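You operate a simulated robot arm through the tools that you are given. There is no shell and no other tool. Be economical: measure what you need, move in short steps, check, and stop when the job is done.

Carry out the task below with a simulated robot arm. There is one attempt and no reset: what you move stays moved.

TASK
Pair the yellow remote in the blue dock tray and put it back.
Fine: switch the power on, press PAIR so that its lamp lights, and switch off after.
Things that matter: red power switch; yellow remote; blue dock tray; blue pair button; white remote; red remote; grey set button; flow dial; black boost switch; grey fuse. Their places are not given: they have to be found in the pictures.

It is judged by the outcome, as a careful person would: the job done as asked, and still so three seconds after it is handed in. It fails if anything else is knocked over, pushed out of place, dropped, spilled or broken.

THE ROBOT
A 7-joint arm with a two-finger parallel gripper, fixed in place. Base frame: the origin is at the foot of the arm, x ahead of it, y to its left, z up. Lengths are in mm, angles in degrees, forces in N, time in s.
With the tool pointing down near the work surface it reaches from about 240 to 680 mm from the base axis. Its first joint turns from -66.0 to 66.0 degrees. Payload 2.4 kg.
Tool frame: the origin (TCP) lies between the finger pads and is the grasp point; the fingertips stand 30 mm ahead of it; z points along the fingers, y is the line along which they close. The gripper opens to 94 mm. The fingers are 28 mm wide and 10 mm thick; the gripper's body (50 by 96 mm) begins 55 mm behind the TCP.
Orientation is that of the tool frame in the base frame, as a unit quaternion [x, y, z, w]. With the fingers straight down and closing along the base's y, the tool's x points along the base's -x, its y along +y and its z along -z.

THE INTERFACE
- The arm moves only by the tool apply_moves. Its argument "deltas" is a list of rows, each an object (a shift or turn left out is 0, a gripper value left out holds the last) with "gripper": the opening, from 0 (shut) to 1 (fully open); "linear": the shift along the tool's x, y, z in units of 500 mm (1.0 is 500 mm), a list of three; "angular": the turn, a rotation vector about the tool's x, y, z in units of 45 degrees (1.0 is 45 degrees), a list of three. In form: [{"gripper": gripper, "linear": [dx, dy, dz], "angular": [rx, ry, rz]}, ...]. A call has 1 to 8 rows; each row is the pose to reach, as a shift and turn from the pose commanded when the call began, along the tool's axes at that moment. A call with a number of a shift or a turn outside -1 to 1 is refused whole. A row lasts 0.2 s, in which the tool goes at most 50 mm and 8.6 degrees; a call with a longer step from one row to the next is refused whole, and so is a gripper value outside its range. A pose out of reach is approached as far as the arm can. The call stops where the force on the tool passes 70 N (or 10 N more than at its start, if that is more) or the arm is blocked; 0.2 s more then pass. The fingers move at their own pace (about 153 mm/s each) and stop on an object; they squeeze with about 44 N. The grip force told is the motor's: it shows also when the fingers shut on nothing. Time passes only in rows, and 0.2 s behind the last, so rows that repeat a pose let the fingers close. It gives the time, the measured TCP pose, the force on the tool (base axes), the opening and the grip force at its end, in the units of the frame above (readings bear some noise).
- Cameras (640 x 400 px; columns grow to the right, rows downward): "scene" is fixed at [35.7, 472.6, 1443.1]; the picture's right is [-0.76, -0.65, 0.00], its down [-0.38, 0.45, -0.81] and it looks along [0.53, -0.62, -0.59] (base axes); focal length 360 px, centre (320, 200). "wrist" rides on the gripper at [-37, 0, -58] in the tool frame; the picture's right is [0.00, -1.00, 0.00], its down [0.97, 0.00, -0.24] and it looks along [0.24, 0.00, 0.97] (tool axes); focal length 218 px, centre (320, 200).
- get_image(camera): a new picture of that camera. No time passes.
- measure_at(camera, pixels): there is no depth. For up to 12 entries [column, row, z] of the newest picture of that camera ("zoom" is the newest enlarged one), the place [x, y] in the base frame at which the ray of that pixel passes the height z, good to about 3 mm. No time passes.
- inspect(camera, box): a new picture of the part [left, top, right, bottom] of that camera's present view, enlarged. No time passes.
- close_job(): hands the job in; it is judged then, once.

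Work in short steps. Measure before you move; look again where a grasp or a placing could have gone wrong, and mend it. You have 80 turns and 38 pictures in all, the two below and enlarged ones among them. Open the gripper and draw the arm clear of the work before you hand the job in, unless the task says otherwise; then end with one line.

The tools are called after "Call:" as a command line: name --argument value ..., lists and objects as JSON in quotes. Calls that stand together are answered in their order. apply_moves: Moves the arm, as the interface text tells. Its arguments: {"type":"object","properties":{"deltas":{"type":"array","items":{"type":"object","properties":{"gripper":{"type":"number"},"linear":{"type":"array","items":{"type":"number"}},"angular":{"type":"array","items":{"type":"number"}}}}}},"required":["deltas"]} The other tools are called the same way: get_image (camera) takes a picture; measure_at (camera, pixels) gives the place at which the rays of pixels pass given heights; inspect (camera, box) takes an enlarged picture of a part of a camera's view; close_job () hands the job in.

At the start:

```text
t: 0.0
tool_pos: [290.3, 134.3, 1120.9]
ee_rot: [0.0, 1.0, 0.0, 0.0]
contact_force: [0.1, -0.2, 1.1]
width: 94.0
finger_force: 0.1
```

scene: 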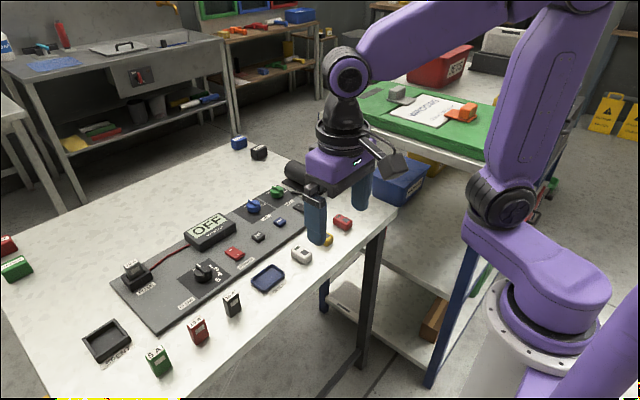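
wrist: 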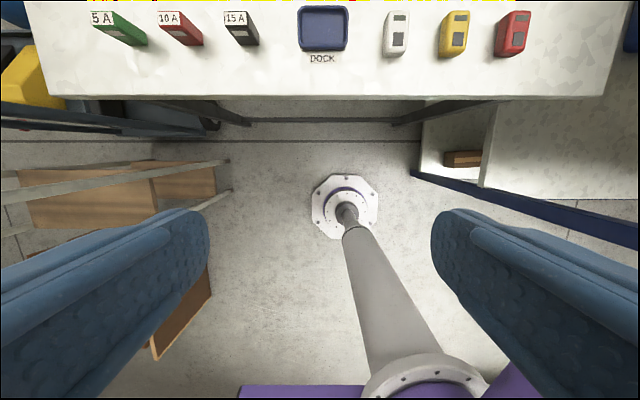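

The remotes and dock show in the wrist view (yellow at about 453,35); the panel shows in the scene view. I enlarge the panel first.

Call:
inspect --camera "scene" --box '[100, 170, 370, 340]'

Call:
inspect --camera "wrist" --box '[270, 0, 560, 100]'

Call:
measure_at --camera "wrist" --pixels '[[323, 28, 820], [454, 35, 835], [397, 35, 835], [512, 35, 835], [300, 8, 825], [347, 50, 825]]'

```text
2.35 times, centred on (235, 255) of scene
```

zoom: 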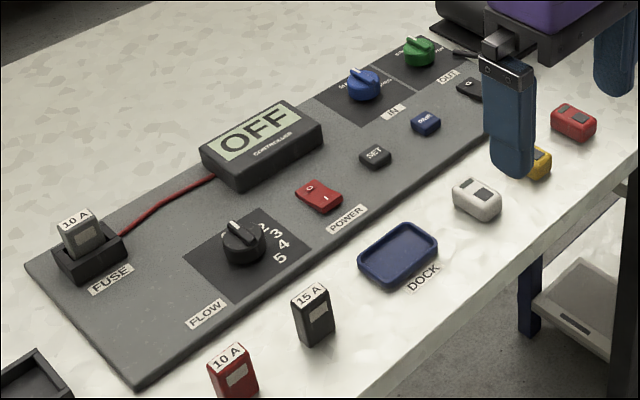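

```text
2.21 times, centred on (415, 50) of wrist
```

zoom: 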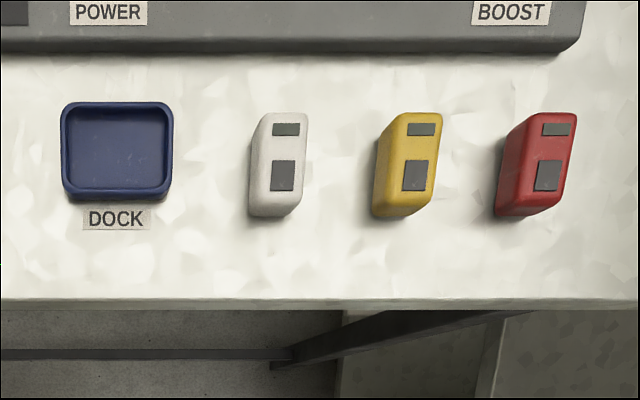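

```text
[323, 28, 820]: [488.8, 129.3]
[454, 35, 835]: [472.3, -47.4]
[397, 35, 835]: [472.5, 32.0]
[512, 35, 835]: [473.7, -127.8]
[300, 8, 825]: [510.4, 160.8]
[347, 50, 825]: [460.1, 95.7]
```

Move over the table for a top view of the panel, dock and remotes.

Call:
apply_moves --deltas '[{"gripper": 1, "linear": [-0.08, -0.025, 0]}, {"linear": [-0.16, -0.05, 0]}, {"linear": [-0.24, -0.075, 0]}, {"linear": [-0.32, -0.1, 0]}, {"linear": [-0.4, -0.125, 0]}, {"linear": [-0.48, -0.15, 0]}, {"linear": [-0.54, -0.17, 0]}]'

Call:
get_image --camera "wrist"

```text
t: 1.6
tool_pos: [562.3, 50.4, 1119.6]
ee_rot: [0.0, 1.0, 0.0, -0.001]
contact_force: [0.2, -0.1, -0.2]
width: 94.0
finger_force: 0.1
```

```text
33 pictures are left
```

wrist: 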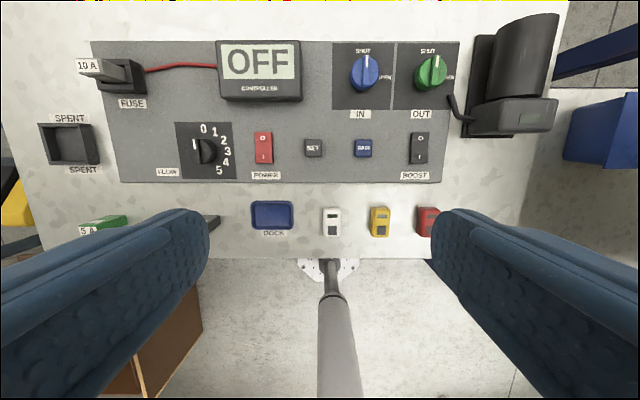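

Call:
inspect --camera "wrist" --box '[230, 120, 450, 258]'

Call:
measure_at --camera "wrist" --pixels '[[263, 147, 840], [313, 147, 840], [363, 147, 840], [252, 201, 825], [292, 229, 825], [272, 214, 822], [380, 214, 840], [380, 206, 840], [380, 229, 840], [332, 220, 840]]'

```text
2.90 times, centred on (340, 189) of wrist
```

zoom: 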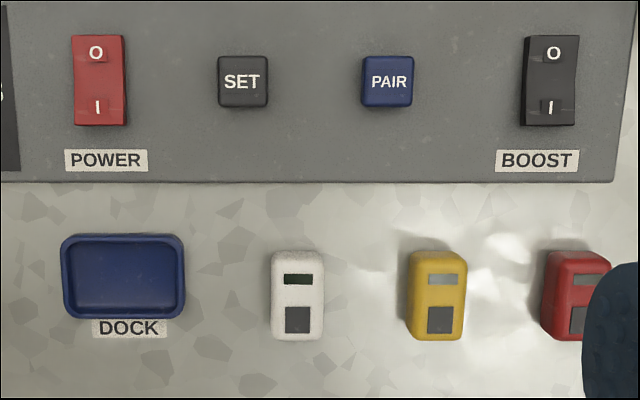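

```text
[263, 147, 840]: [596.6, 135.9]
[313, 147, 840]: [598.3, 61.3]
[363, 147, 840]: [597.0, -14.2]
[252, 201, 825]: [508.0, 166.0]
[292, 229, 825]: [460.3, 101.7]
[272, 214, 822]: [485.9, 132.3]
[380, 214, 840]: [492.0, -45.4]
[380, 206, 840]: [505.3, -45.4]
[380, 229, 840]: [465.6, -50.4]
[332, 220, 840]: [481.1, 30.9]
```

Power switch at about (597,136), PAIR at (597,-14), dock centre at (484,133), yellow remote near (483,-47). I go lower above the yellow remote for a closer look.

Call:
apply_moves --deltas '[{"linear": [0.029, -0.039, 0.064]}, {"linear": [0.058, -0.078, 0.128]}, {"linear": [0.086, -0.117, 0.192]}, {"linear": [0.115, -0.156, 0.256]}, {"linear": [0.144, -0.196, 0.32]}]'

Call:
get_image --camera "wrist"

```text
t: 2.8
tool_pos: [490.2, -49.9, 957.9]
ee_rot: [0.0, 1.0, 0.0, 0.0]
contact_force: [-0.4, -0.3, 0.8]
width: 93.8
finger_force: 0.2
```

```text
31 pictures are left
```

wrist: 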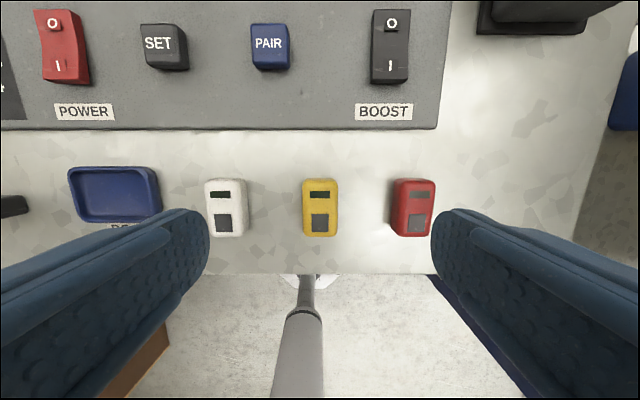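

Call:
measure_at --camera "wrist" --pixels '[[319, 222, 830], [319, 222, 840], [319, 222, 850], [303, 208, 840], [338, 208, 840], [320, 179, 840], [320, 237, 840], [115, 166, 825], [115, 221, 825], [68, 190, 825], [161, 190, 825], [205, 208, 840]]'

Call:
inspect --camera "scene" --box '[240, 190, 380, 290]'

```text
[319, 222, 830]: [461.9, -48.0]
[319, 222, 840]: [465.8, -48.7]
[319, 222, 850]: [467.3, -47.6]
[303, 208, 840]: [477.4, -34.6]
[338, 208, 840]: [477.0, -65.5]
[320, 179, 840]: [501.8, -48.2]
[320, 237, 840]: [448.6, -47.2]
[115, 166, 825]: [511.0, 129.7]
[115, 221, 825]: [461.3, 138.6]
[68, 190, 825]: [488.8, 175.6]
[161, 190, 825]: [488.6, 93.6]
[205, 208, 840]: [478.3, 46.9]
```

```text
4.00 times, centred on (310, 240) of scene
```

zoom: 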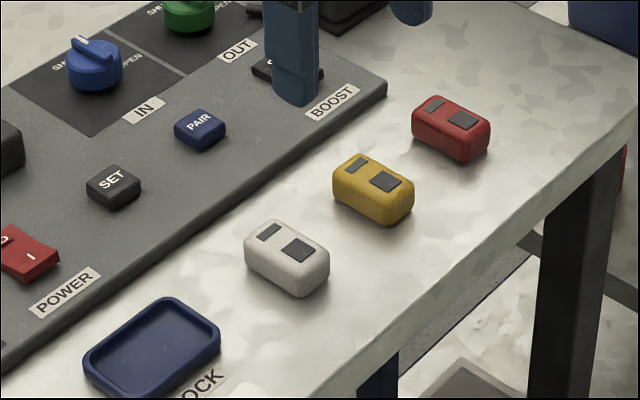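

Yellow remote: centre about (475,-49), 31 mm wide along y, 52 mm long along x, top near z=842. The dock is long along y, so the remote must be turned 90° to lie in it. I pick it up high on its sides (tips at z≈830).

Call:
apply_moves --deltas '[{"gripper": 0.62, "linear": [0.03, 0.002, 0.05]}, {"linear": [0.03, 0.002, 0.1]}, {"linear": [0.03, 0.002, 0.15]}, {"linear": [0.03, 0.002, 0.196]}, {"linear": [0.03, 0.002, 0.196]}]'

Call:
inspect --camera "scene" --box '[240, 190, 380, 290]'

Call:
get_image --camera "wrist"

```text
t: 4.0
tool_pos: [471.8, -46.2, 863.4]
ee_rot: [0.0, 1.0, 0.0, 0.0]
contact_force: [0.0, 0.4, 0.1]
width: 58.2
finger_force: 0.1
```

```text
4.00 times, centred on (310, 240) of scene
```

zoom: 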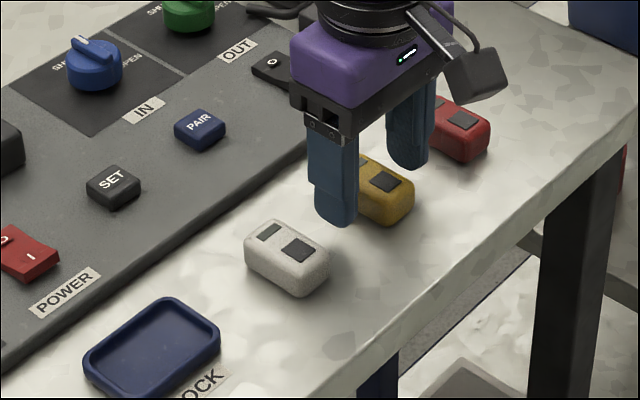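

```text
28 pictures are left
```

wrist: 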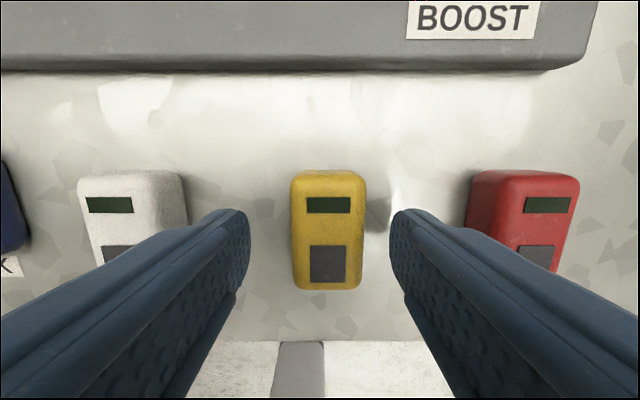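

Call:
measure_at --camera "wrist" --pixels '[[290, 230, 842], [366, 230, 842], [328, 172, 842], [328, 290, 838], [328, 170, 820], [328, 290, 830]]'

```text
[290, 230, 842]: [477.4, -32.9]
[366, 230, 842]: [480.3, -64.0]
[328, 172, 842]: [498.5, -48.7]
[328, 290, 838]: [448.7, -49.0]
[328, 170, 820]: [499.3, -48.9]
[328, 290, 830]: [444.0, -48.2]
```

Remote centred at about (474,-48.6); shift 2 mm in y and close, then lift.

Call:
apply_moves --deltas '[{"linear": [-0.003, -0.004, 0.003]}, {"gripper": 0.2, "linear": [-0.003, -0.004, 0.003]}, {"gripper": 0.2, "linear": [-0.003, -0.004, 0.003]}, {"gripper": 0.2, "linear": [-0.003, -0.004, 0.003]}]'

```text
t: 5.0
tool_pos: [474.2, -48.6, 861.7]
ee_rot: [-0.001, 1.0, 0.0, 0.0]
contact_force: [-0.5, 0.2, 0.5]
width: 28.6
finger_force: 44.4
```

Gripped at 28.6 mm. Lift and carry toward the dock while turning.

Call:
apply_moves --deltas '[{"linear": [0, 0, -0.08]}, {"linear": [0, 0, -0.16]}, {"linear": [0, 0.05, -0.2], "angular": [0, 0, 0.18]}, {"linear": [0, 0.12, -0.2], "angular": [0, 0, 0.36]}, {"linear": [-0.005, 0.19, -0.2], "angular": [0, 0, 0.54]}, {"linear": [-0.01, 0.26, -0.2], "angular": [0, 0, 0.72]}, {"linear": [-0.02, 0.32, -0.2], "angular": [0, 0, 0.9]}, {"linear": [-0.024, 0.366, -0.2], "angular": [0, 0, 1.0]}]'

```text
t: 6.8
tool_pos: [486.4, 132.0, 963.0]
ee_rot: [0.384, 0.923, 0.0, 0.0]
contact_force: [0.5, -0.2, 0.3]
width: 18.8
finger_force: 0.1
```

Opening is 18.8 mm with no grip force: the remote slipped out. Look where it is.

Call:
get_image --camera "scene"

Call:
get_image --camera "wrist"

```text
27 pictures are left
```

scene: 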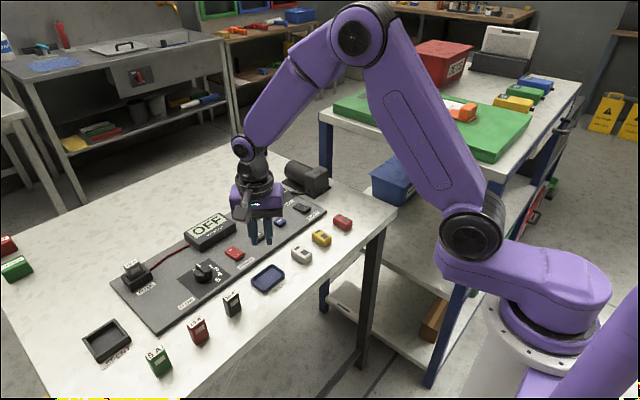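

```text
26 pictures are left
```

wrist: 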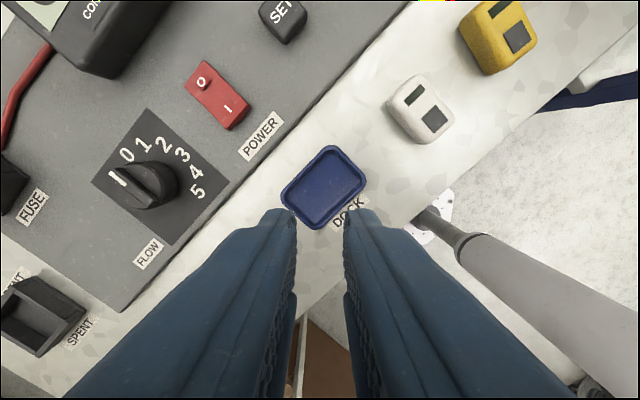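

The remote is still standing at its place. I inspect it and the dock to choose a deeper grip.

Call:
inspect --camera "scene" --box '[240, 205, 360, 300]'

Call:
inspect --camera "wrist" --box '[260, 130, 400, 240]'

```text
4.21 times, centred on (300, 252) of scene
```

zoom: 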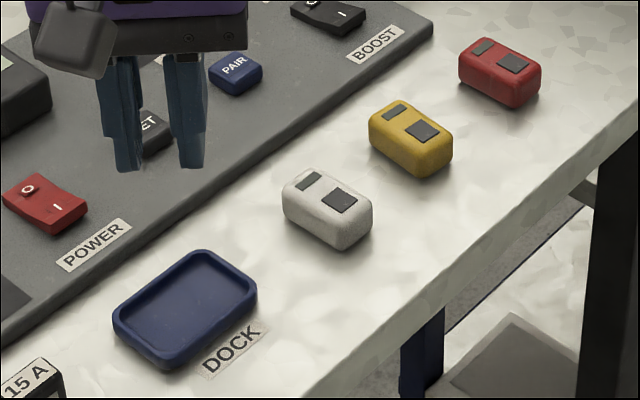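

```text
3.64 times, centred on (330, 185) of wrist
```

zoom: 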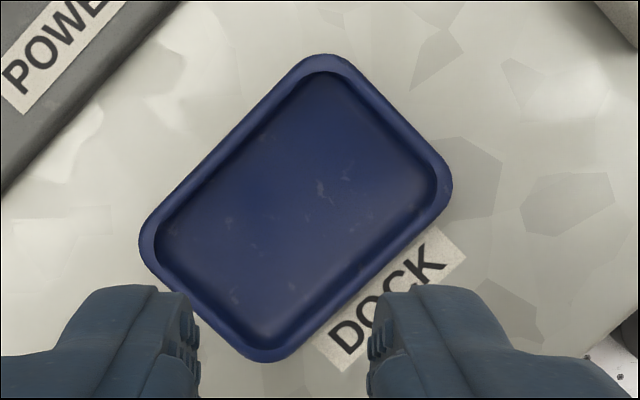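

Call:
measure_at --camera "zoom" --pixels '[[219, 147, 830], [360, 285, 830], [395, 115, 830], [198, 303, 830], [229, 153, 830], [348, 279, 826], [382, 120, 830], [210, 292, 826], [296, 207, 823]]'

Call:
measure_at --camera "wrist" --pixels '[[507, 32, 844], [518, 40, 844]]'

```text
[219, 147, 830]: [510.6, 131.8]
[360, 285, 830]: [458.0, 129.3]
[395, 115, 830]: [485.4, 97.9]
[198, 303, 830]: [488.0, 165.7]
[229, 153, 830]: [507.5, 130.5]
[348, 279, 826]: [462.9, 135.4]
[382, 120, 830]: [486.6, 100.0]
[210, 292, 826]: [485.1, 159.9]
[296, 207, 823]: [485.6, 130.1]
```

```text
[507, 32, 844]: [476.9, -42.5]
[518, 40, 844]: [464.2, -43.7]
```

Dock outer spans x 458–510, y 98–166; inner about 46×61 mm. Go back over the remote, open, turned back.

Call:
apply_moves --deltas '[{"gripper": 0.62, "linear": [-0.04, -0.046, 0], "angular": [0, 0, -0.17]}, {"linear": [-0.08, -0.091, 0], "angular": [0, 0, -0.34]}, {"linear": [-0.12, -0.137, 0], "angular": [0, 0, -0.51]}, {"linear": [-0.16, -0.182, 0], "angular": [0, 0, -0.68]}, {"linear": [-0.2, -0.228, 0], "angular": [0, 0, -0.85]}, {"linear": [-0.238, -0.273, 0], "angular": [0, 0, -1.0]}, {"linear": [-0.238, -0.273, 0.08], "angular": [0, 0, -1.0]}]'

Call:
inspect --camera "wrist" --box '[240, 130, 400, 280]'

Call:
measure_at --camera "zoom" --pixels '[[320, 200, 842]]'

```text
t: 8.4
tool_pos: [473.0, -49.5, 919.2]
ee_rot: [-0.001, 1.0, 0.0, 0.001]
contact_force: [0.0, 0.1, -0.1]
width: 58.3
finger_force: 0.1
```

```text
2.67 times, centred on (320, 205) of wrist
```

zoom: 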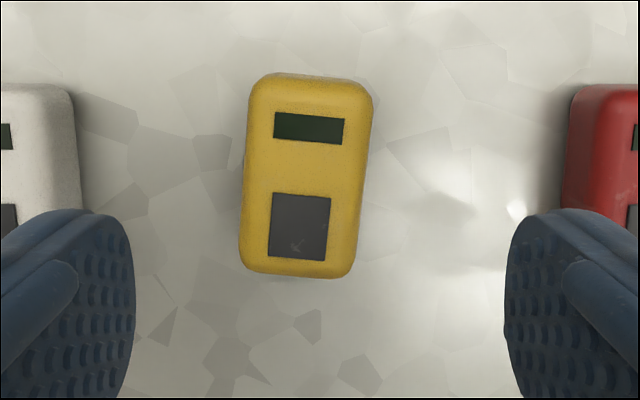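

```text
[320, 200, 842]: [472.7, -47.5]
```

Call:
measure_at --camera "zoom" --pixels '[[306, 175, 842], [310, 75, 842], [298, 275, 838], [246, 175, 838], [368, 175, 838], [306, 175, 835]]'

```text
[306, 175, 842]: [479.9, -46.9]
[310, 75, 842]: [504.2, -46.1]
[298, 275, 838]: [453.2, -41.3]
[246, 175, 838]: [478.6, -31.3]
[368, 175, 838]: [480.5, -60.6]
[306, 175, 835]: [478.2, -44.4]
```

Remote sits slightly turned (~4.5°) near (479,-46). Align, go down deeper (tips at ~825) and grip.

Call:
apply_moves --deltas '[{"linear": [-0.01, 0.006, 0.04], "angular": [0, 0, 0.1]}, {"linear": [-0.01, 0.006, 0.1], "angular": [0, 0, 0.1]}, {"linear": [-0.01, 0.006, 0.129], "angular": [0, 0, 0.1]}, {"linear": [-0.01, 0.006, 0.129], "angular": [0, 0, 0.1]}, {"gripper": 0, "linear": [-0.01, 0.006, 0.129], "angular": [0, 0, 0.1]}, {"gripper": 0, "linear": [-0.01, 0.006, 0.129], "angular": [0, 0, 0.1]}, {"gripper": 0, "linear": [-0.01, 0.006, 0.129], "angular": [0, 0, 0.1]}]'

Call:
inspect --camera "scene" --box '[280, 190, 380, 270]'

```text
t: 10.0
tool_pos: [477.6, -44.3, 857.0]
ee_rot: [0.04, 0.999, 0.0, 0.0]
contact_force: [-0.1, 0.1, -0.5]
width: 28.7
finger_force: 43.8
```

```text
5.00 times, centred on (330, 230) of scene
```

zoom: 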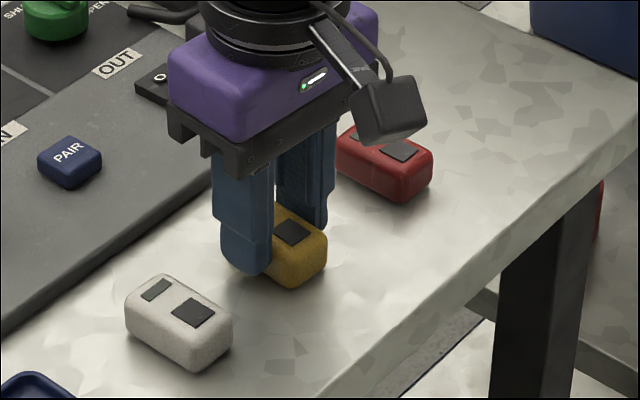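

Call:
apply_moves --deltas '[{"linear": [0, 0, -0.004]}, {"linear": [0, 0, -0.01]}, {"linear": [0, 0, -0.02]}, {"linear": [0, 0, -0.04]}]'

Call:
inspect --camera "scene" --box '[280, 190, 380, 270]'

```text
t: 11.0
tool_pos: [477.8, -42.9, 876.0]
ee_rot: [0.039, 0.999, 0.0, 0.0]
contact_force: [-0.5, 0.5, -0.6]
width: 28.9
finger_force: 44.3
```

```text
5.00 times, centred on (330, 230) of scene
```

zoom: 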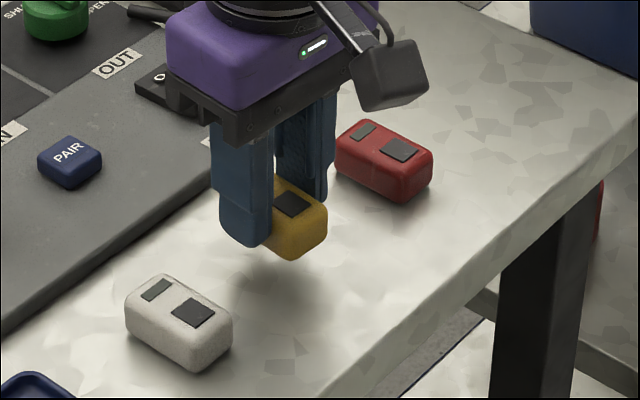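

Holding well now. Carry to above the dock, turning half way, with height added.

Call:
apply_moves --deltas '[{"linear": [0, 0, -0.04], "angular": [0, 0, 0.1]}, {"linear": [0, 0.03, -0.09], "angular": [0, 0, 0.25]}, {"linear": [0.004, 0.09, -0.1], "angular": [0, 0, 0.4]}, {"linear": [0.008, 0.16, -0.1], "angular": [0, 0, 0.55]}, {"linear": [0.012, 0.23, -0.1], "angular": [0, 0, 0.7]}, {"linear": [0.013, 0.29, -0.1], "angular": [0, 0, 0.85]}, {"linear": [0.014, 0.349, -0.1], "angular": [0, 0, 1.0]}]'

Call:
apply_moves --deltas '[{"angular": [0, 0, 0.15]}, {"angular": [0, 0, 0.3]}, {"angular": [0, 0, 0.45]}, {"angular": [0, 0, 0.6]}, {"angular": [0, 0, 0.75]}, {"angular": [0, 0, 0.898]}, {"angular": [0, 0, 0.898]}]'

Call:
get_image --camera "wrist"

Call:
inspect --camera "scene" --box '[220, 210, 340, 310]'

```text
t: 12.6
tool_pos: [484.3, 129.1, 927.0]
ee_rot: [0.42, 0.908, -0.001, 0.0]
contact_force: [0.8, 0.6, 0.0]
width: 28.6
finger_force: 44.0
```

```text
t: 14.2
tool_pos: [485.0, 130.2, 926.0]
ee_rot: [0.707, 0.707, 0.001, -0.001]
contact_force: [-0.4, 0.7, -0.5]
width: 28.6
finger_force: 44.4
```

```text
20 pictures are left
```

wrist: 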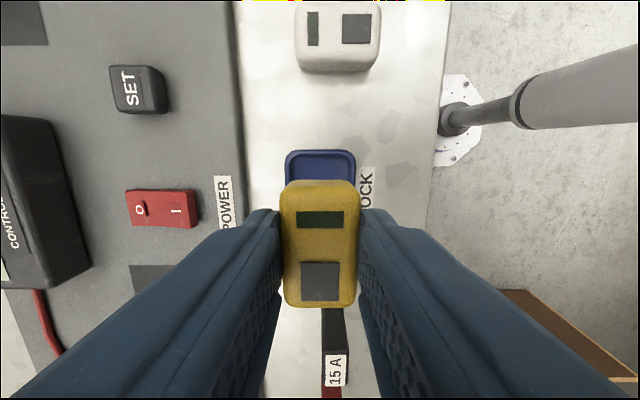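

```text
4.00 times, centred on (280, 260) of scene
```

zoom: 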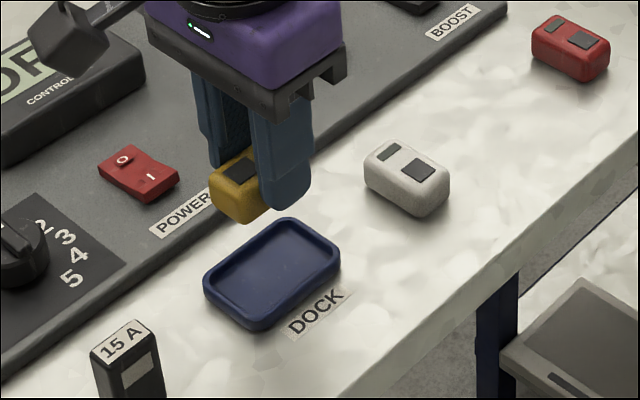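

Check the remote's centre in the hand (top at z≈911) and the dock centre.

Call:
measure_at --camera "wrist" --pixels '[[320, 181, 911], [320, 306, 909], [284, 235, 911], [358, 235, 911], [286, 165, 830], [356, 165, 830], [321, 150, 830]]'

```text
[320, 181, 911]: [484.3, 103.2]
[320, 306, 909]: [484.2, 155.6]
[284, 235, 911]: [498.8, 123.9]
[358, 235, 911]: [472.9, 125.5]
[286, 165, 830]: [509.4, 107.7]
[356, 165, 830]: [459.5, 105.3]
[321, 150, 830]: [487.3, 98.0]
```

Remote centre (485.5,129.4), dock centre (484.5,131.8): shift 2 mm and lower to just above seat.

Call:
apply_moves --deltas '[{"linear": [0.004, 0, 0.04]}, {"linear": [0.004, 0, 0.08]}, {"linear": [0.004, 0, 0.105]}, {"linear": [0.004, 0, 0.118]}, {"linear": [0.004, 0, 0.124]}]'

Call:
inspect --camera "scene" --box '[220, 210, 340, 310]'

```text
t: 15.4
tool_pos: [485.8, 131.9, 864.5]
ee_rot: [0.707, 0.707, 0.0, -0.001]
contact_force: [0.3, -0.1, 0.0]
width: 28.8
finger_force: 43.8
```

```text
4.00 times, centred on (280, 260) of scene
```

zoom: 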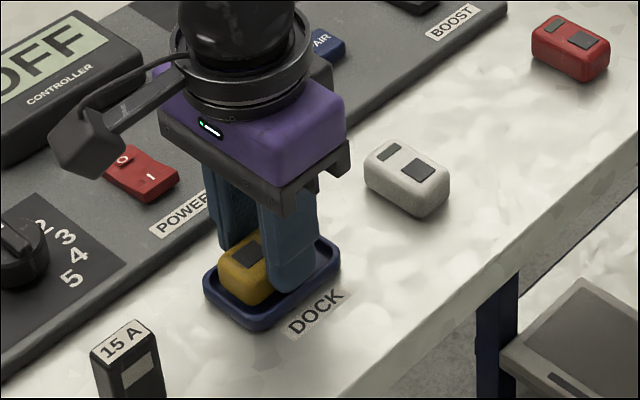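

No contact; remote sits just inside the tray. Open gently and rise.

Call:
apply_moves --deltas '[{"gripper": 0.31, "linear": [0, 0, 0.002]}, {"gripper": 0.45, "linear": [0, 0, 0.002]}, {"gripper": 0.45, "linear": [0, 0, 0.0]}, {"linear": [0, 0, -0.03]}, {"linear": [0, 0, -0.1]}, {"linear": [0, 0, -0.18]}]'

Call:
get_image --camera "wrist"

Call:
inspect --camera "scene" --box '[220, 210, 340, 310]'

```text
t: 16.8
tool_pos: [485.9, 129.9, 953.6]
ee_rot: [0.706, 0.708, 0.0, 0.0]
contact_force: [-0.2, -0.4, -0.2]
width: 42.4
finger_force: 0.1
```

```text
17 pictures are left
```

wrist: 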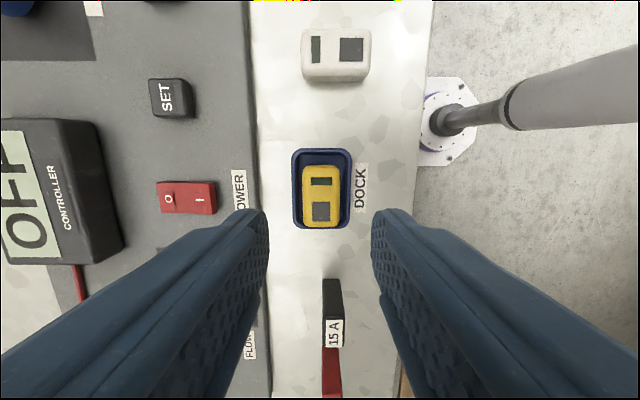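

```text
4.00 times, centred on (280, 260) of scene
```

zoom: 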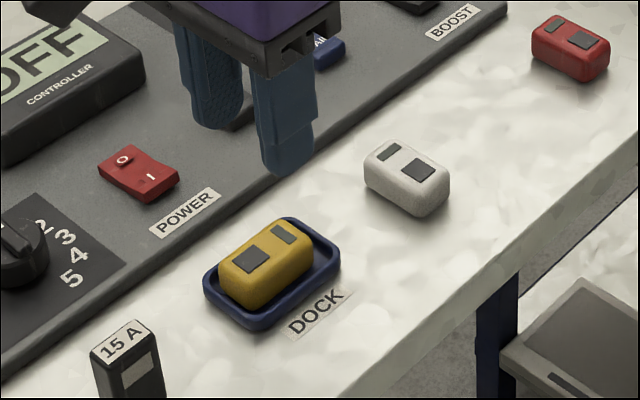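

Remote is seated in the dock. Now measure the power switch's I end and the PAIR button.

Call:
measure_at --camera "wrist" --pixels '[[158, 197, 840], [217, 197, 840], [200, 199, 840], [200, 199, 835], [168, 198, 845], [200, 182, 840], [200, 214, 840], [170, 98, 838]]'

Call:
inspect --camera "scene" --box '[220, 200, 320, 270]'

```text
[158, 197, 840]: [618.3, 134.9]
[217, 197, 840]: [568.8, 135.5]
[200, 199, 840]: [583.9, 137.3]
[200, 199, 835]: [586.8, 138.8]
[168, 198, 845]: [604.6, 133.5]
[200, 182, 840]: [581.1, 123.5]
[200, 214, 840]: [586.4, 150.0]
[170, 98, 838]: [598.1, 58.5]
```

```text
5.71 times, centred on (270, 235) of scene
```

zoom: 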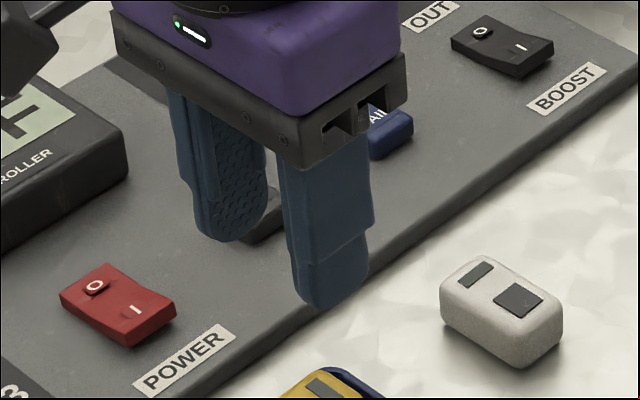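

Move over the I end (579,136) with shut fingers, tips at ~z 862.

Call:
apply_moves --deltas '[{"gripper": 0, "linear": [0.002, 0.06, 0]}, {"linear": [0.006, 0.13, 0]}, {"linear": [0.01, 0.188, 0.02]}, {"linear": [0.01, 0.188, 0.08]}, {"linear": [0.01, 0.188, 0.12]}]'

Call:
get_image --camera "wrist"

```text
t: 18.0
tool_pos: [578.7, 136.8, 892.8]
ee_rot: [0.707, 0.708, 0.0, -0.001]
contact_force: [-0.5, 0.5, 0.6]
width: 0.1
finger_force: 33.4
```

```text
14 pictures are left
```

wrist: 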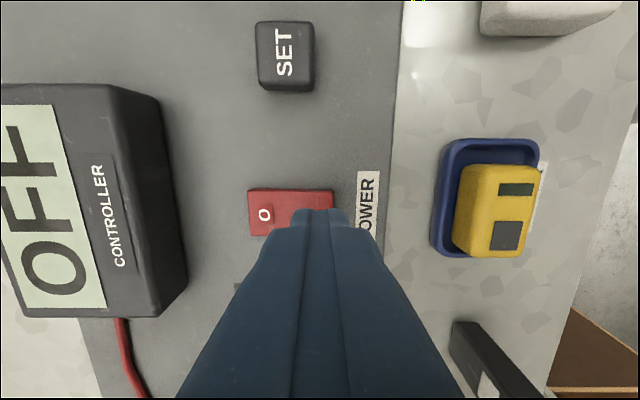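

Fingers are over the I end. Lower in small steps to press.

Call:
apply_moves --deltas '[{"linear": [0, 0, 0.015]}, {"linear": [0, 0, 0.022]}, {"linear": [0, 0, 0.028]}, {"linear": [0, 0, 0.034]}, {"linear": [0, 0, 0.038]}, {"linear": [0, 0, 0.042]}]'

```text
t: 19.4
tool_pos: [579.9, 136.7, 872.5]
ee_rot: [0.706, 0.708, 0.0, 0.0]
contact_force: [-1.9, -1.0, 1.7]
width: 0.1
finger_force: 33.0
```

Call:
apply_moves --deltas '[{"linear": [0, 0, 0.003]}, {"linear": [0, 0, 0.006]}, {"linear": [0, 0, 0.009]}]'

Call:
inspect --camera "scene" --box '[170, 200, 290, 280]'

```text
t: 20.2
tool_pos: [580.7, 135.6, 870.5]
ee_rot: [0.706, 0.708, 0.0, 0.001]
contact_force: [-12.1, -2.8, 31.0]
width: 0.0
finger_force: 33.2
```

```text
5.00 times, centred on (230, 240) of scene
```

zoom: 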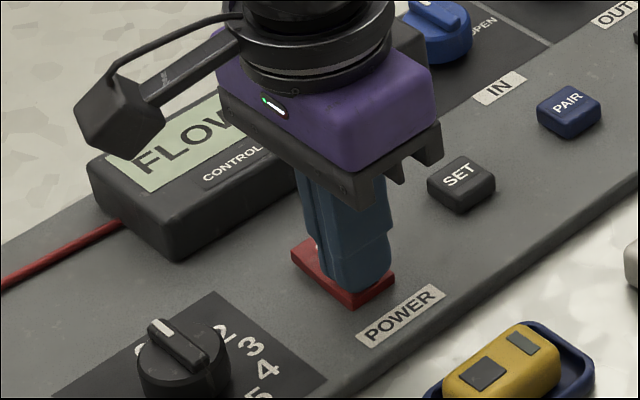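

Display now lit ("FLOW…"): power is on. Rise and read it.

Call:
apply_moves --deltas '[{"linear": [0, 0, -0.04]}, {"linear": [-0.06, 0, -0.09]}, {"linear": [-0.14, 0.02, -0.09]}, {"linear": [-0.22, 0.033, -0.09]}, {"linear": [-0.299, 0.033, -0.09]}]'

Call:
get_image --camera "wrist"

Call:
inspect --camera "scene" --box '[160, 180, 320, 300]'

```text
t: 21.4
tool_pos: [593.6, -13.3, 913.1]
ee_rot: [0.706, 0.709, -0.001, -0.001]
contact_force: [0.2, -1.0, 0.2]
width: 0.0
finger_force: 32.8
```

```text
12 pictures are left
```

wrist: 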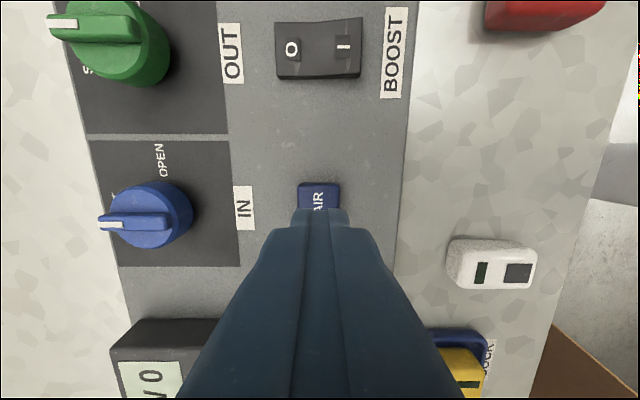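

```text
3.33 times, centred on (240, 240) of scene
```

zoom: 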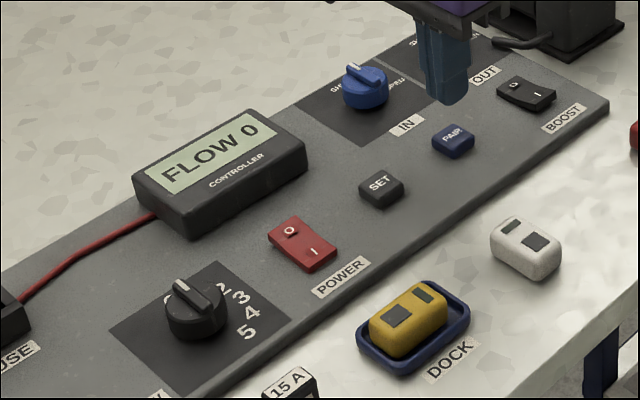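

FLOW 0: power is on. Check the alignment with PAIR.

Call:
measure_at --camera "wrist" --pixels '[[299, 195, 842], [340, 195, 842], [319, 184, 842], [319, 202, 842]]'

```text
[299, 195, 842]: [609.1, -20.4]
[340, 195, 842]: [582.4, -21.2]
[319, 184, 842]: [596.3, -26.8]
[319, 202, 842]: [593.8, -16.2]
```

Button centre (596,-14.5) is under the fingers. Lower to press.

Call:
apply_moves --deltas '[{"linear": [-0.002, 0.003, 0.04]}, {"linear": [-0.002, 0.003, 0.054]}, {"linear": [-0.002, 0.003, 0.062]}, {"linear": [-0.002, 0.003, 0.068]}, {"linear": [-0.002, 0.003, 0.072]}, {"linear": [-0.002, 0.003, 0.076]}]'

```text
t: 22.8
tool_pos: [597.3, -13.4, 875.8]
ee_rot: [0.707, 0.708, 0.0, 0.0]
contact_force: [-0.3, -0.1, 1.0]
width: 0.3
finger_force: 33.4
```

Call:
apply_moves --deltas '[{"linear": [0, 0, 0.003]}, {"linear": [0, 0, 0.006]}, {"linear": [0, 0, 0.009]}, {"linear": [0, 0, 0.011]}]'

```text
t: 23.8
tool_pos: [598.3, -13.7, 870.0]
ee_rot: [0.707, 0.707, 0.0, 0.0]
contact_force: [-3.6, 1.7, 9.9]
width: 0.1
finger_force: 33.2
```

Contact at 10 N; look at the remote's lamp.

Call:
inspect --camera "scene" --box '[160, 180, 320, 300]'

```text
3.33 times, centred on (240, 240) of scene
```

zoom: 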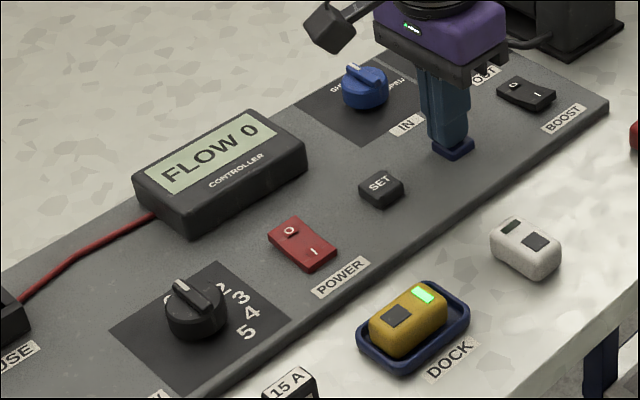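

The yellow remote's lamp lights green. Rise, and go over the O end of the power switch (612,136).

Call:
apply_moves --deltas '[{"linear": [0, 0, -0.04]}, {"linear": [0.06, 0, -0.09]}, {"linear": [0.14, 0.01, -0.09]}, {"linear": [0.22, 0.02, -0.09]}, {"linear": [0.299, 0.03, -0.09]}, {"linear": [0.299, 0.03, -0.06]}]'

Call:
get_image --camera "wrist"

```text
t: 25.2
tool_pos: [612.3, 137.4, 898.4]
ee_rot: [0.707, 0.707, 0.0, 0.0]
contact_force: [-0.6, -0.3, 0.1]
width: 0.0
finger_force: 33.2
```

```text
9 pictures are left
```

wrist: 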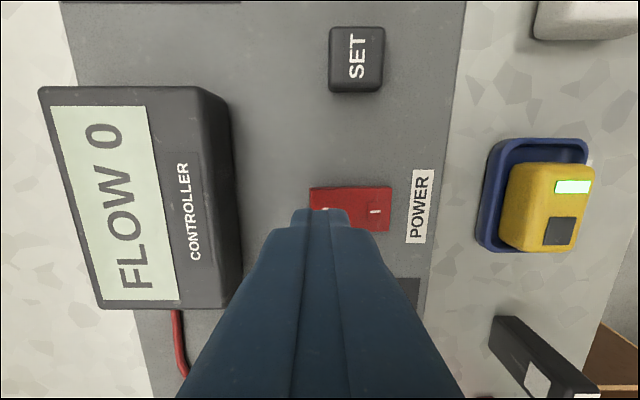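

Over the O end; lamp remains lit. Press down.

Call:
apply_moves --deltas '[{"linear": [0, 0, 0.025]}, {"linear": [0, 0, 0.034]}, {"linear": [0, 0, 0.041]}, {"linear": [0, 0, 0.047]}, {"linear": [0, 0, 0.053]}, {"linear": [0, 0, 0.058]}]'

```text
t: 26.6
tool_pos: [611.9, 135.7, 870.5]
ee_rot: [0.707, 0.708, -0.001, 0.0]
contact_force: [-1.2, 0.9, 1.6]
width: 0.0
finger_force: 32.6
```

Call:
apply_moves --deltas '[{"linear": [0, 0, 0.003]}, {"linear": [0, 0, 0.006]}]'

```text
t: 27.2
tool_pos: [612.0, 134.5, 870.7]
ee_rot: [0.707, 0.707, 0.0, 0.0]
contact_force: [-12.3, -2.0, 27.2]
width: 0.0
finger_force: 33.7
```

27 N: pressed. Rise, return above the dock, open, and check display and remote.

Call:
apply_moves --deltas '[{"linear": [0, 0, -0.05]}, {"linear": [0, -0.02, -0.12]}, {"linear": [-0.002, -0.1, -0.15]}, {"gripper": 0.5, "linear": [-0.006, -0.18, -0.15]}, {"gripper": 0.5, "linear": [-0.009, -0.254, -0.15]}, {"gripper": 0.5, "linear": [-0.009, -0.254, -0.12]}]'

Call:
get_image --camera "wrist"

Call:
inspect --camera "scene" --box '[160, 180, 320, 300]'

```text
t: 28.6
tool_pos: [487.1, 131.5, 929.1]
ee_rot: [0.706, 0.708, 0.0, 0.001]
contact_force: [-0.2, 0.2, -1.0]
width: 46.9
finger_force: 0.1
```

```text
8 pictures are left
```

wrist: 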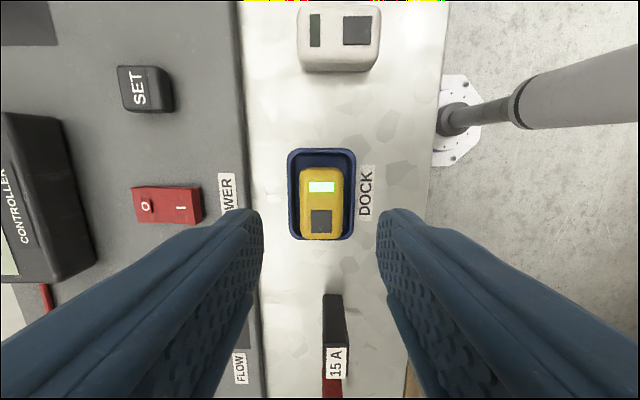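

```text
3.33 times, centred on (240, 240) of scene
```

zoom: 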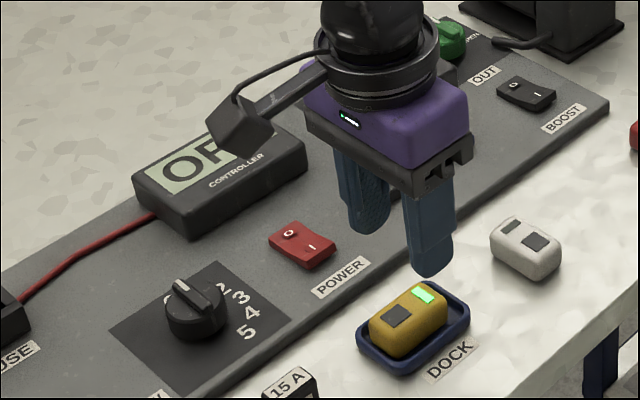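

Display is OFF and the remote's lamp stays lit. Measure the remote in the dock for regrasping.

Call:
measure_at --camera "wrist" --pixels '[[301, 205, 845], [343, 205, 845], [322, 168, 845], [322, 239, 842], [289, 195, 830], [356, 195, 830]]'

```text
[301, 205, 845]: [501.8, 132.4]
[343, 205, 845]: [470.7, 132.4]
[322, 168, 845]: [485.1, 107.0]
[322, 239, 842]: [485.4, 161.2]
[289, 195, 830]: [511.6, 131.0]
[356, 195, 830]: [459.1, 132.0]
```

Remote centre (486,134). Lower carefully with small final steps, watching for rim contact.

Call:
apply_moves --deltas '[{"linear": [0.004, 0, 0.05]}, {"linear": [0.004, 0, 0.1]}, {"linear": [0.004, 0, 0.122]}, {"linear": [0.004, 0, 0.128]}, {"linear": [0.004, 0, 0.131]}, {"linear": [0.004, 0, 0.133]}]'

```text
t: 30.0
tool_pos: [485.0, 134.8, 861.2]
ee_rot: [0.706, 0.708, 0.001, 0.0]
contact_force: [-5.5, -1.9, 13.5]
width: 46.9
finger_force: 0.0
```

13 N of contact with the rim: back up 1.5 mm, then close.

Call:
apply_moves --deltas '[{"linear": [0, 0, -0.003]}, {"linear": [0, 0, -0.003]}]'

```text
t: 30.6
tool_pos: [486.3, 135.7, 862.7]
ee_rot: [0.706, 0.708, 0.0, 0.0]
contact_force: [1.0, 0.9, -0.1]
width: 47.0
finger_force: 0.0
```

Call:
apply_moves --deltas '[{"gripper": 0.2}, {"gripper": 0}, {"gripper": 0}, {"gripper": 0, "linear": [0, 0, -0.002]}, {"gripper": 0, "linear": [0, 0, -0.006]}, {"gripper": 0, "linear": [0, 0, -0.012]}, {"gripper": 0, "linear": [0, 0, -0.02]}, {"gripper": 0, "linear": [0, 0, -0.03]}]'

Call:
inspect --camera "scene" --box '[220, 210, 340, 310]'

```text
t: 32.4
tool_pos: [484.9, 133.6, 877.5]
ee_rot: [0.706, 0.708, 0.0, 0.0]
contact_force: [1.0, -0.4, -0.1]
width: 28.9
finger_force: 43.9
```

```text
4.00 times, centred on (280, 260) of scene
```

zoom: 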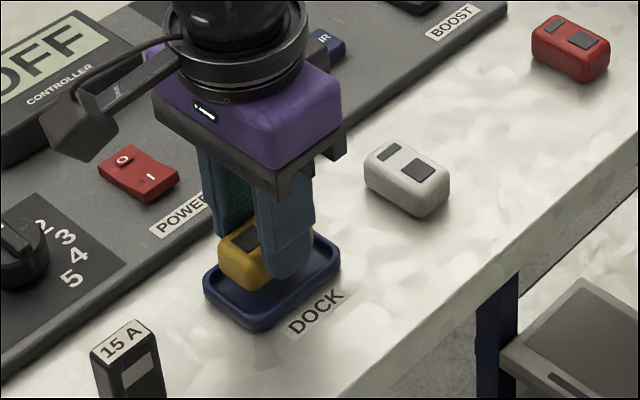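

Held. Carry back slowly to the original spot (474,-48.6), turning back 90°.

Call:
apply_moves --deltas '[{"linear": [0, 0, -0.03]}, {"linear": [0, 0, -0.06]}, {"linear": [-0.05, 0, -0.06], "angular": [0, 0, -0.15]}, {"linear": [-0.12, 0, -0.06], "angular": [0, 0, -0.3]}, {"linear": [-0.19, -0.01, -0.06], "angular": [0, 0, -0.45]}, {"linear": [-0.26, -0.015, -0.06], "angular": [0, 0, -0.6]}, {"linear": [-0.32, -0.022, -0.06], "angular": [0, 0, -0.75]}, {"linear": [-0.366, -0.022, -0.06], "angular": [0, 0, -0.9]}]'

Call:
apply_moves --deltas '[{"angular": [0, 0, -0.15]}, {"angular": [0, 0, -0.3]}, {"angular": [0, 0, -0.45]}, {"angular": [0, 0, -0.6]}, {"angular": [0, 0, -0.75]}, {"angular": [0, 0, -0.9]}, {"angular": [0, 0, -1.0]}]'

```text
t: 34.2
tool_pos: [476.9, -51.9, 906.0]
ee_rot: [0.417, 0.909, 0.0, 0.0]
contact_force: [0.1, -0.4, 0.0]
width: 28.8
finger_force: 44.0
```

```text
t: 35.8
tool_pos: [474.6, -50.7, 907.6]
ee_rot: [0.038, 0.999, 0.0, 0.0]
contact_force: [-0.6, 0.2, 0.0]
width: 28.8
finger_force: 44.2
```

Call:
apply_moves --deltas '[{"linear": [0, 0, 0.02], "angular": [0, 0, -0.1]}, {"linear": [0, 0, 0.04], "angular": [0, 0, -0.1]}]'

Call:
get_image --camera "wrist"

```text
t: 36.4
tool_pos: [474.8, -50.5, 887.4]
ee_rot: [0.0, 1.0, 0.0, 0.0]
contact_force: [-0.3, 0.0, -0.1]
width: 28.5
finger_force: 44.2
```

```text
5 pictures are left
```

wrist: 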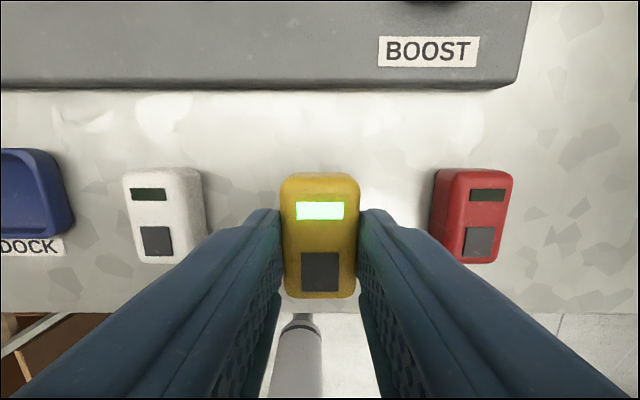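

Call:
measure_at --camera "wrist" --pixels '[[320, 174, 870], [320, 298, 867], [282, 230, 870], [359, 230, 870], [162, 169, 842], [155, 263, 838], [475, 169, 842], [475, 263, 838]]'

```text
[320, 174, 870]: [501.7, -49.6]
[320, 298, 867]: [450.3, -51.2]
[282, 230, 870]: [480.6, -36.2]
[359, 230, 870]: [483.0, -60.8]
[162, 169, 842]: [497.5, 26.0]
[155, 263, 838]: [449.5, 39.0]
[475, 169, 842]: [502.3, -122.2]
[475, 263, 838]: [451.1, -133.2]
```

Aligned with the other remotes (x≈475, y≈-49.5). Lower slowly.

Call:
apply_moves --deltas '[{"linear": [0.002, 0.002, 0.025]}, {"linear": [0.002, 0.002, 0.04]}, {"linear": [0.002, 0.002, 0.048]}, {"linear": [0.002, 0.002, 0.051]}]'

```text
t: 37.4
tool_pos: [473.9, -48.3, 862.1]
ee_rot: [-0.001, 1.0, 0.0, 0.0]
contact_force: [1.0, -0.1, -0.3]
width: 28.9
finger_force: 43.6
```

Call:
apply_moves --deltas '[{"linear": [0, 0, 0.002]}, {"linear": [0, 0, 0.004]}]'

```text
t: 38.0
tool_pos: [473.2, -48.0, 860.6]
ee_rot: [-0.001, 1.0, 0.0, 0.0]
contact_force: [0.8, -0.1, -1.3]
width: 28.5
finger_force: 44.0
```

Call:
apply_moves --deltas '[{"linear": [0, 0, 0.002]}, {"linear": [0, 0, 0.003]}]'

```text
t: 38.6
tool_pos: [475.0, -49.0, 858.6]
ee_rot: [-0.001, 1.0, 0.0, 0.0]
contact_force: [-3.0, 0.3, 4.6]
width: 28.7
finger_force: 43.7
```

4.6 N contact: the remote is on the table. Release gently and rise.

Call:
apply_moves --deltas '[{"gripper": 0.32}, {"gripper": 0.5}, {"gripper": 0.55}, {"linear": [0, 0, -0.04]}, {"linear": [0, 0, -0.12]}, {"linear": [0, 0, -0.2]}, {"linear": [0, 0, -0.28]}]'

Call:
get_image --camera "wrist"

```text
t: 40.2
tool_pos: [475.1, -47.8, 998.9]
ee_rot: [0.0, 1.0, 0.0, 0.0]
contact_force: [-0.3, -0.3, -0.3]
width: 51.8
finger_force: 0.1
```

```text
4 pictures are left
```

wrist: 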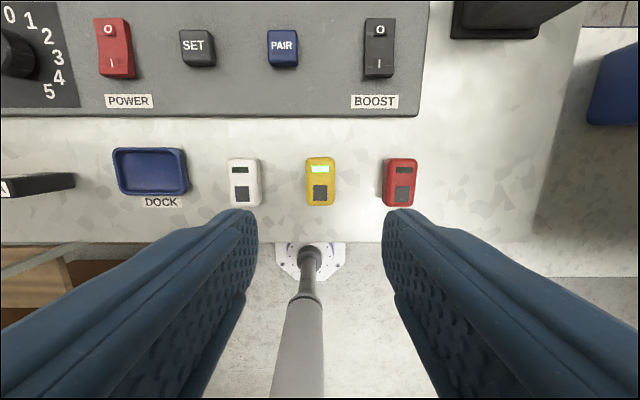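

The remote is back in line, its lamp lit. Draw the arm back and take a final look.

Call:
apply_moves --deltas '[{"gripper": 1, "linear": [0, 0, -0.08]}, {"linear": [0, 0.02, -0.16]}, {"linear": [0.06, 0.06, -0.2]}, {"linear": [0.13, 0.1, -0.22]}, {"linear": [0.2, 0.14, -0.24]}, {"linear": [0.27, 0.18, -0.24]}, {"linear": [0.33, 0.22, -0.24]}]'

Call:
get_image --camera "scene"

Call:
inspect --camera "scene" --box '[160, 170, 360, 310]'

```text
t: 41.8
tool_pos: [306.4, 60.5, 1119.7]
ee_rot: [-0.001, 1.0, -0.001, 0.0]
contact_force: [-0.9, 0.4, 0.0]
width: 93.9
finger_force: 0.1
```

```text
3 pictures are left
```

scene: 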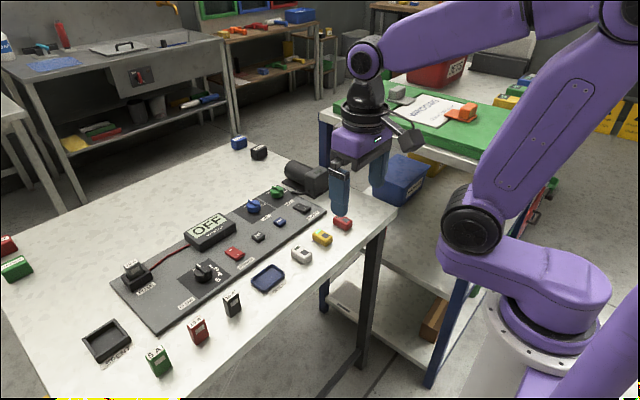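

```text
2.86 times, centred on (260, 240) of scene
```

zoom: 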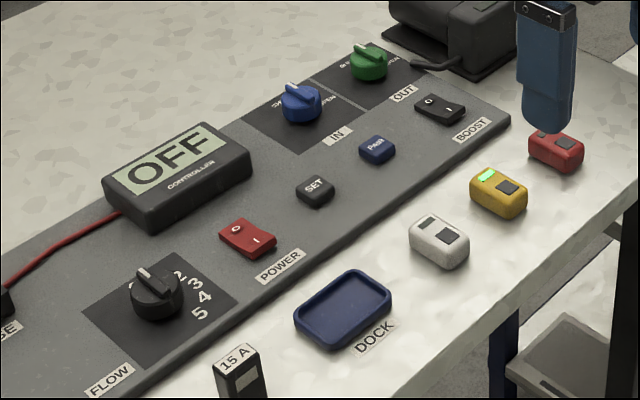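

The display reads OFF, the yellow remote is back with its lamp lit, and nothing else has moved. I hand the job in.

Call:
close_job

```text
The job is handed in.
```

The yellow remote is paired (its lamp is lit) and back in its place, the power is off, and the arm is clear. On my first pickup the remote slipped from the grip and shifted a few millimetres; I set it back in line with the other remotes, and nothing else moved.
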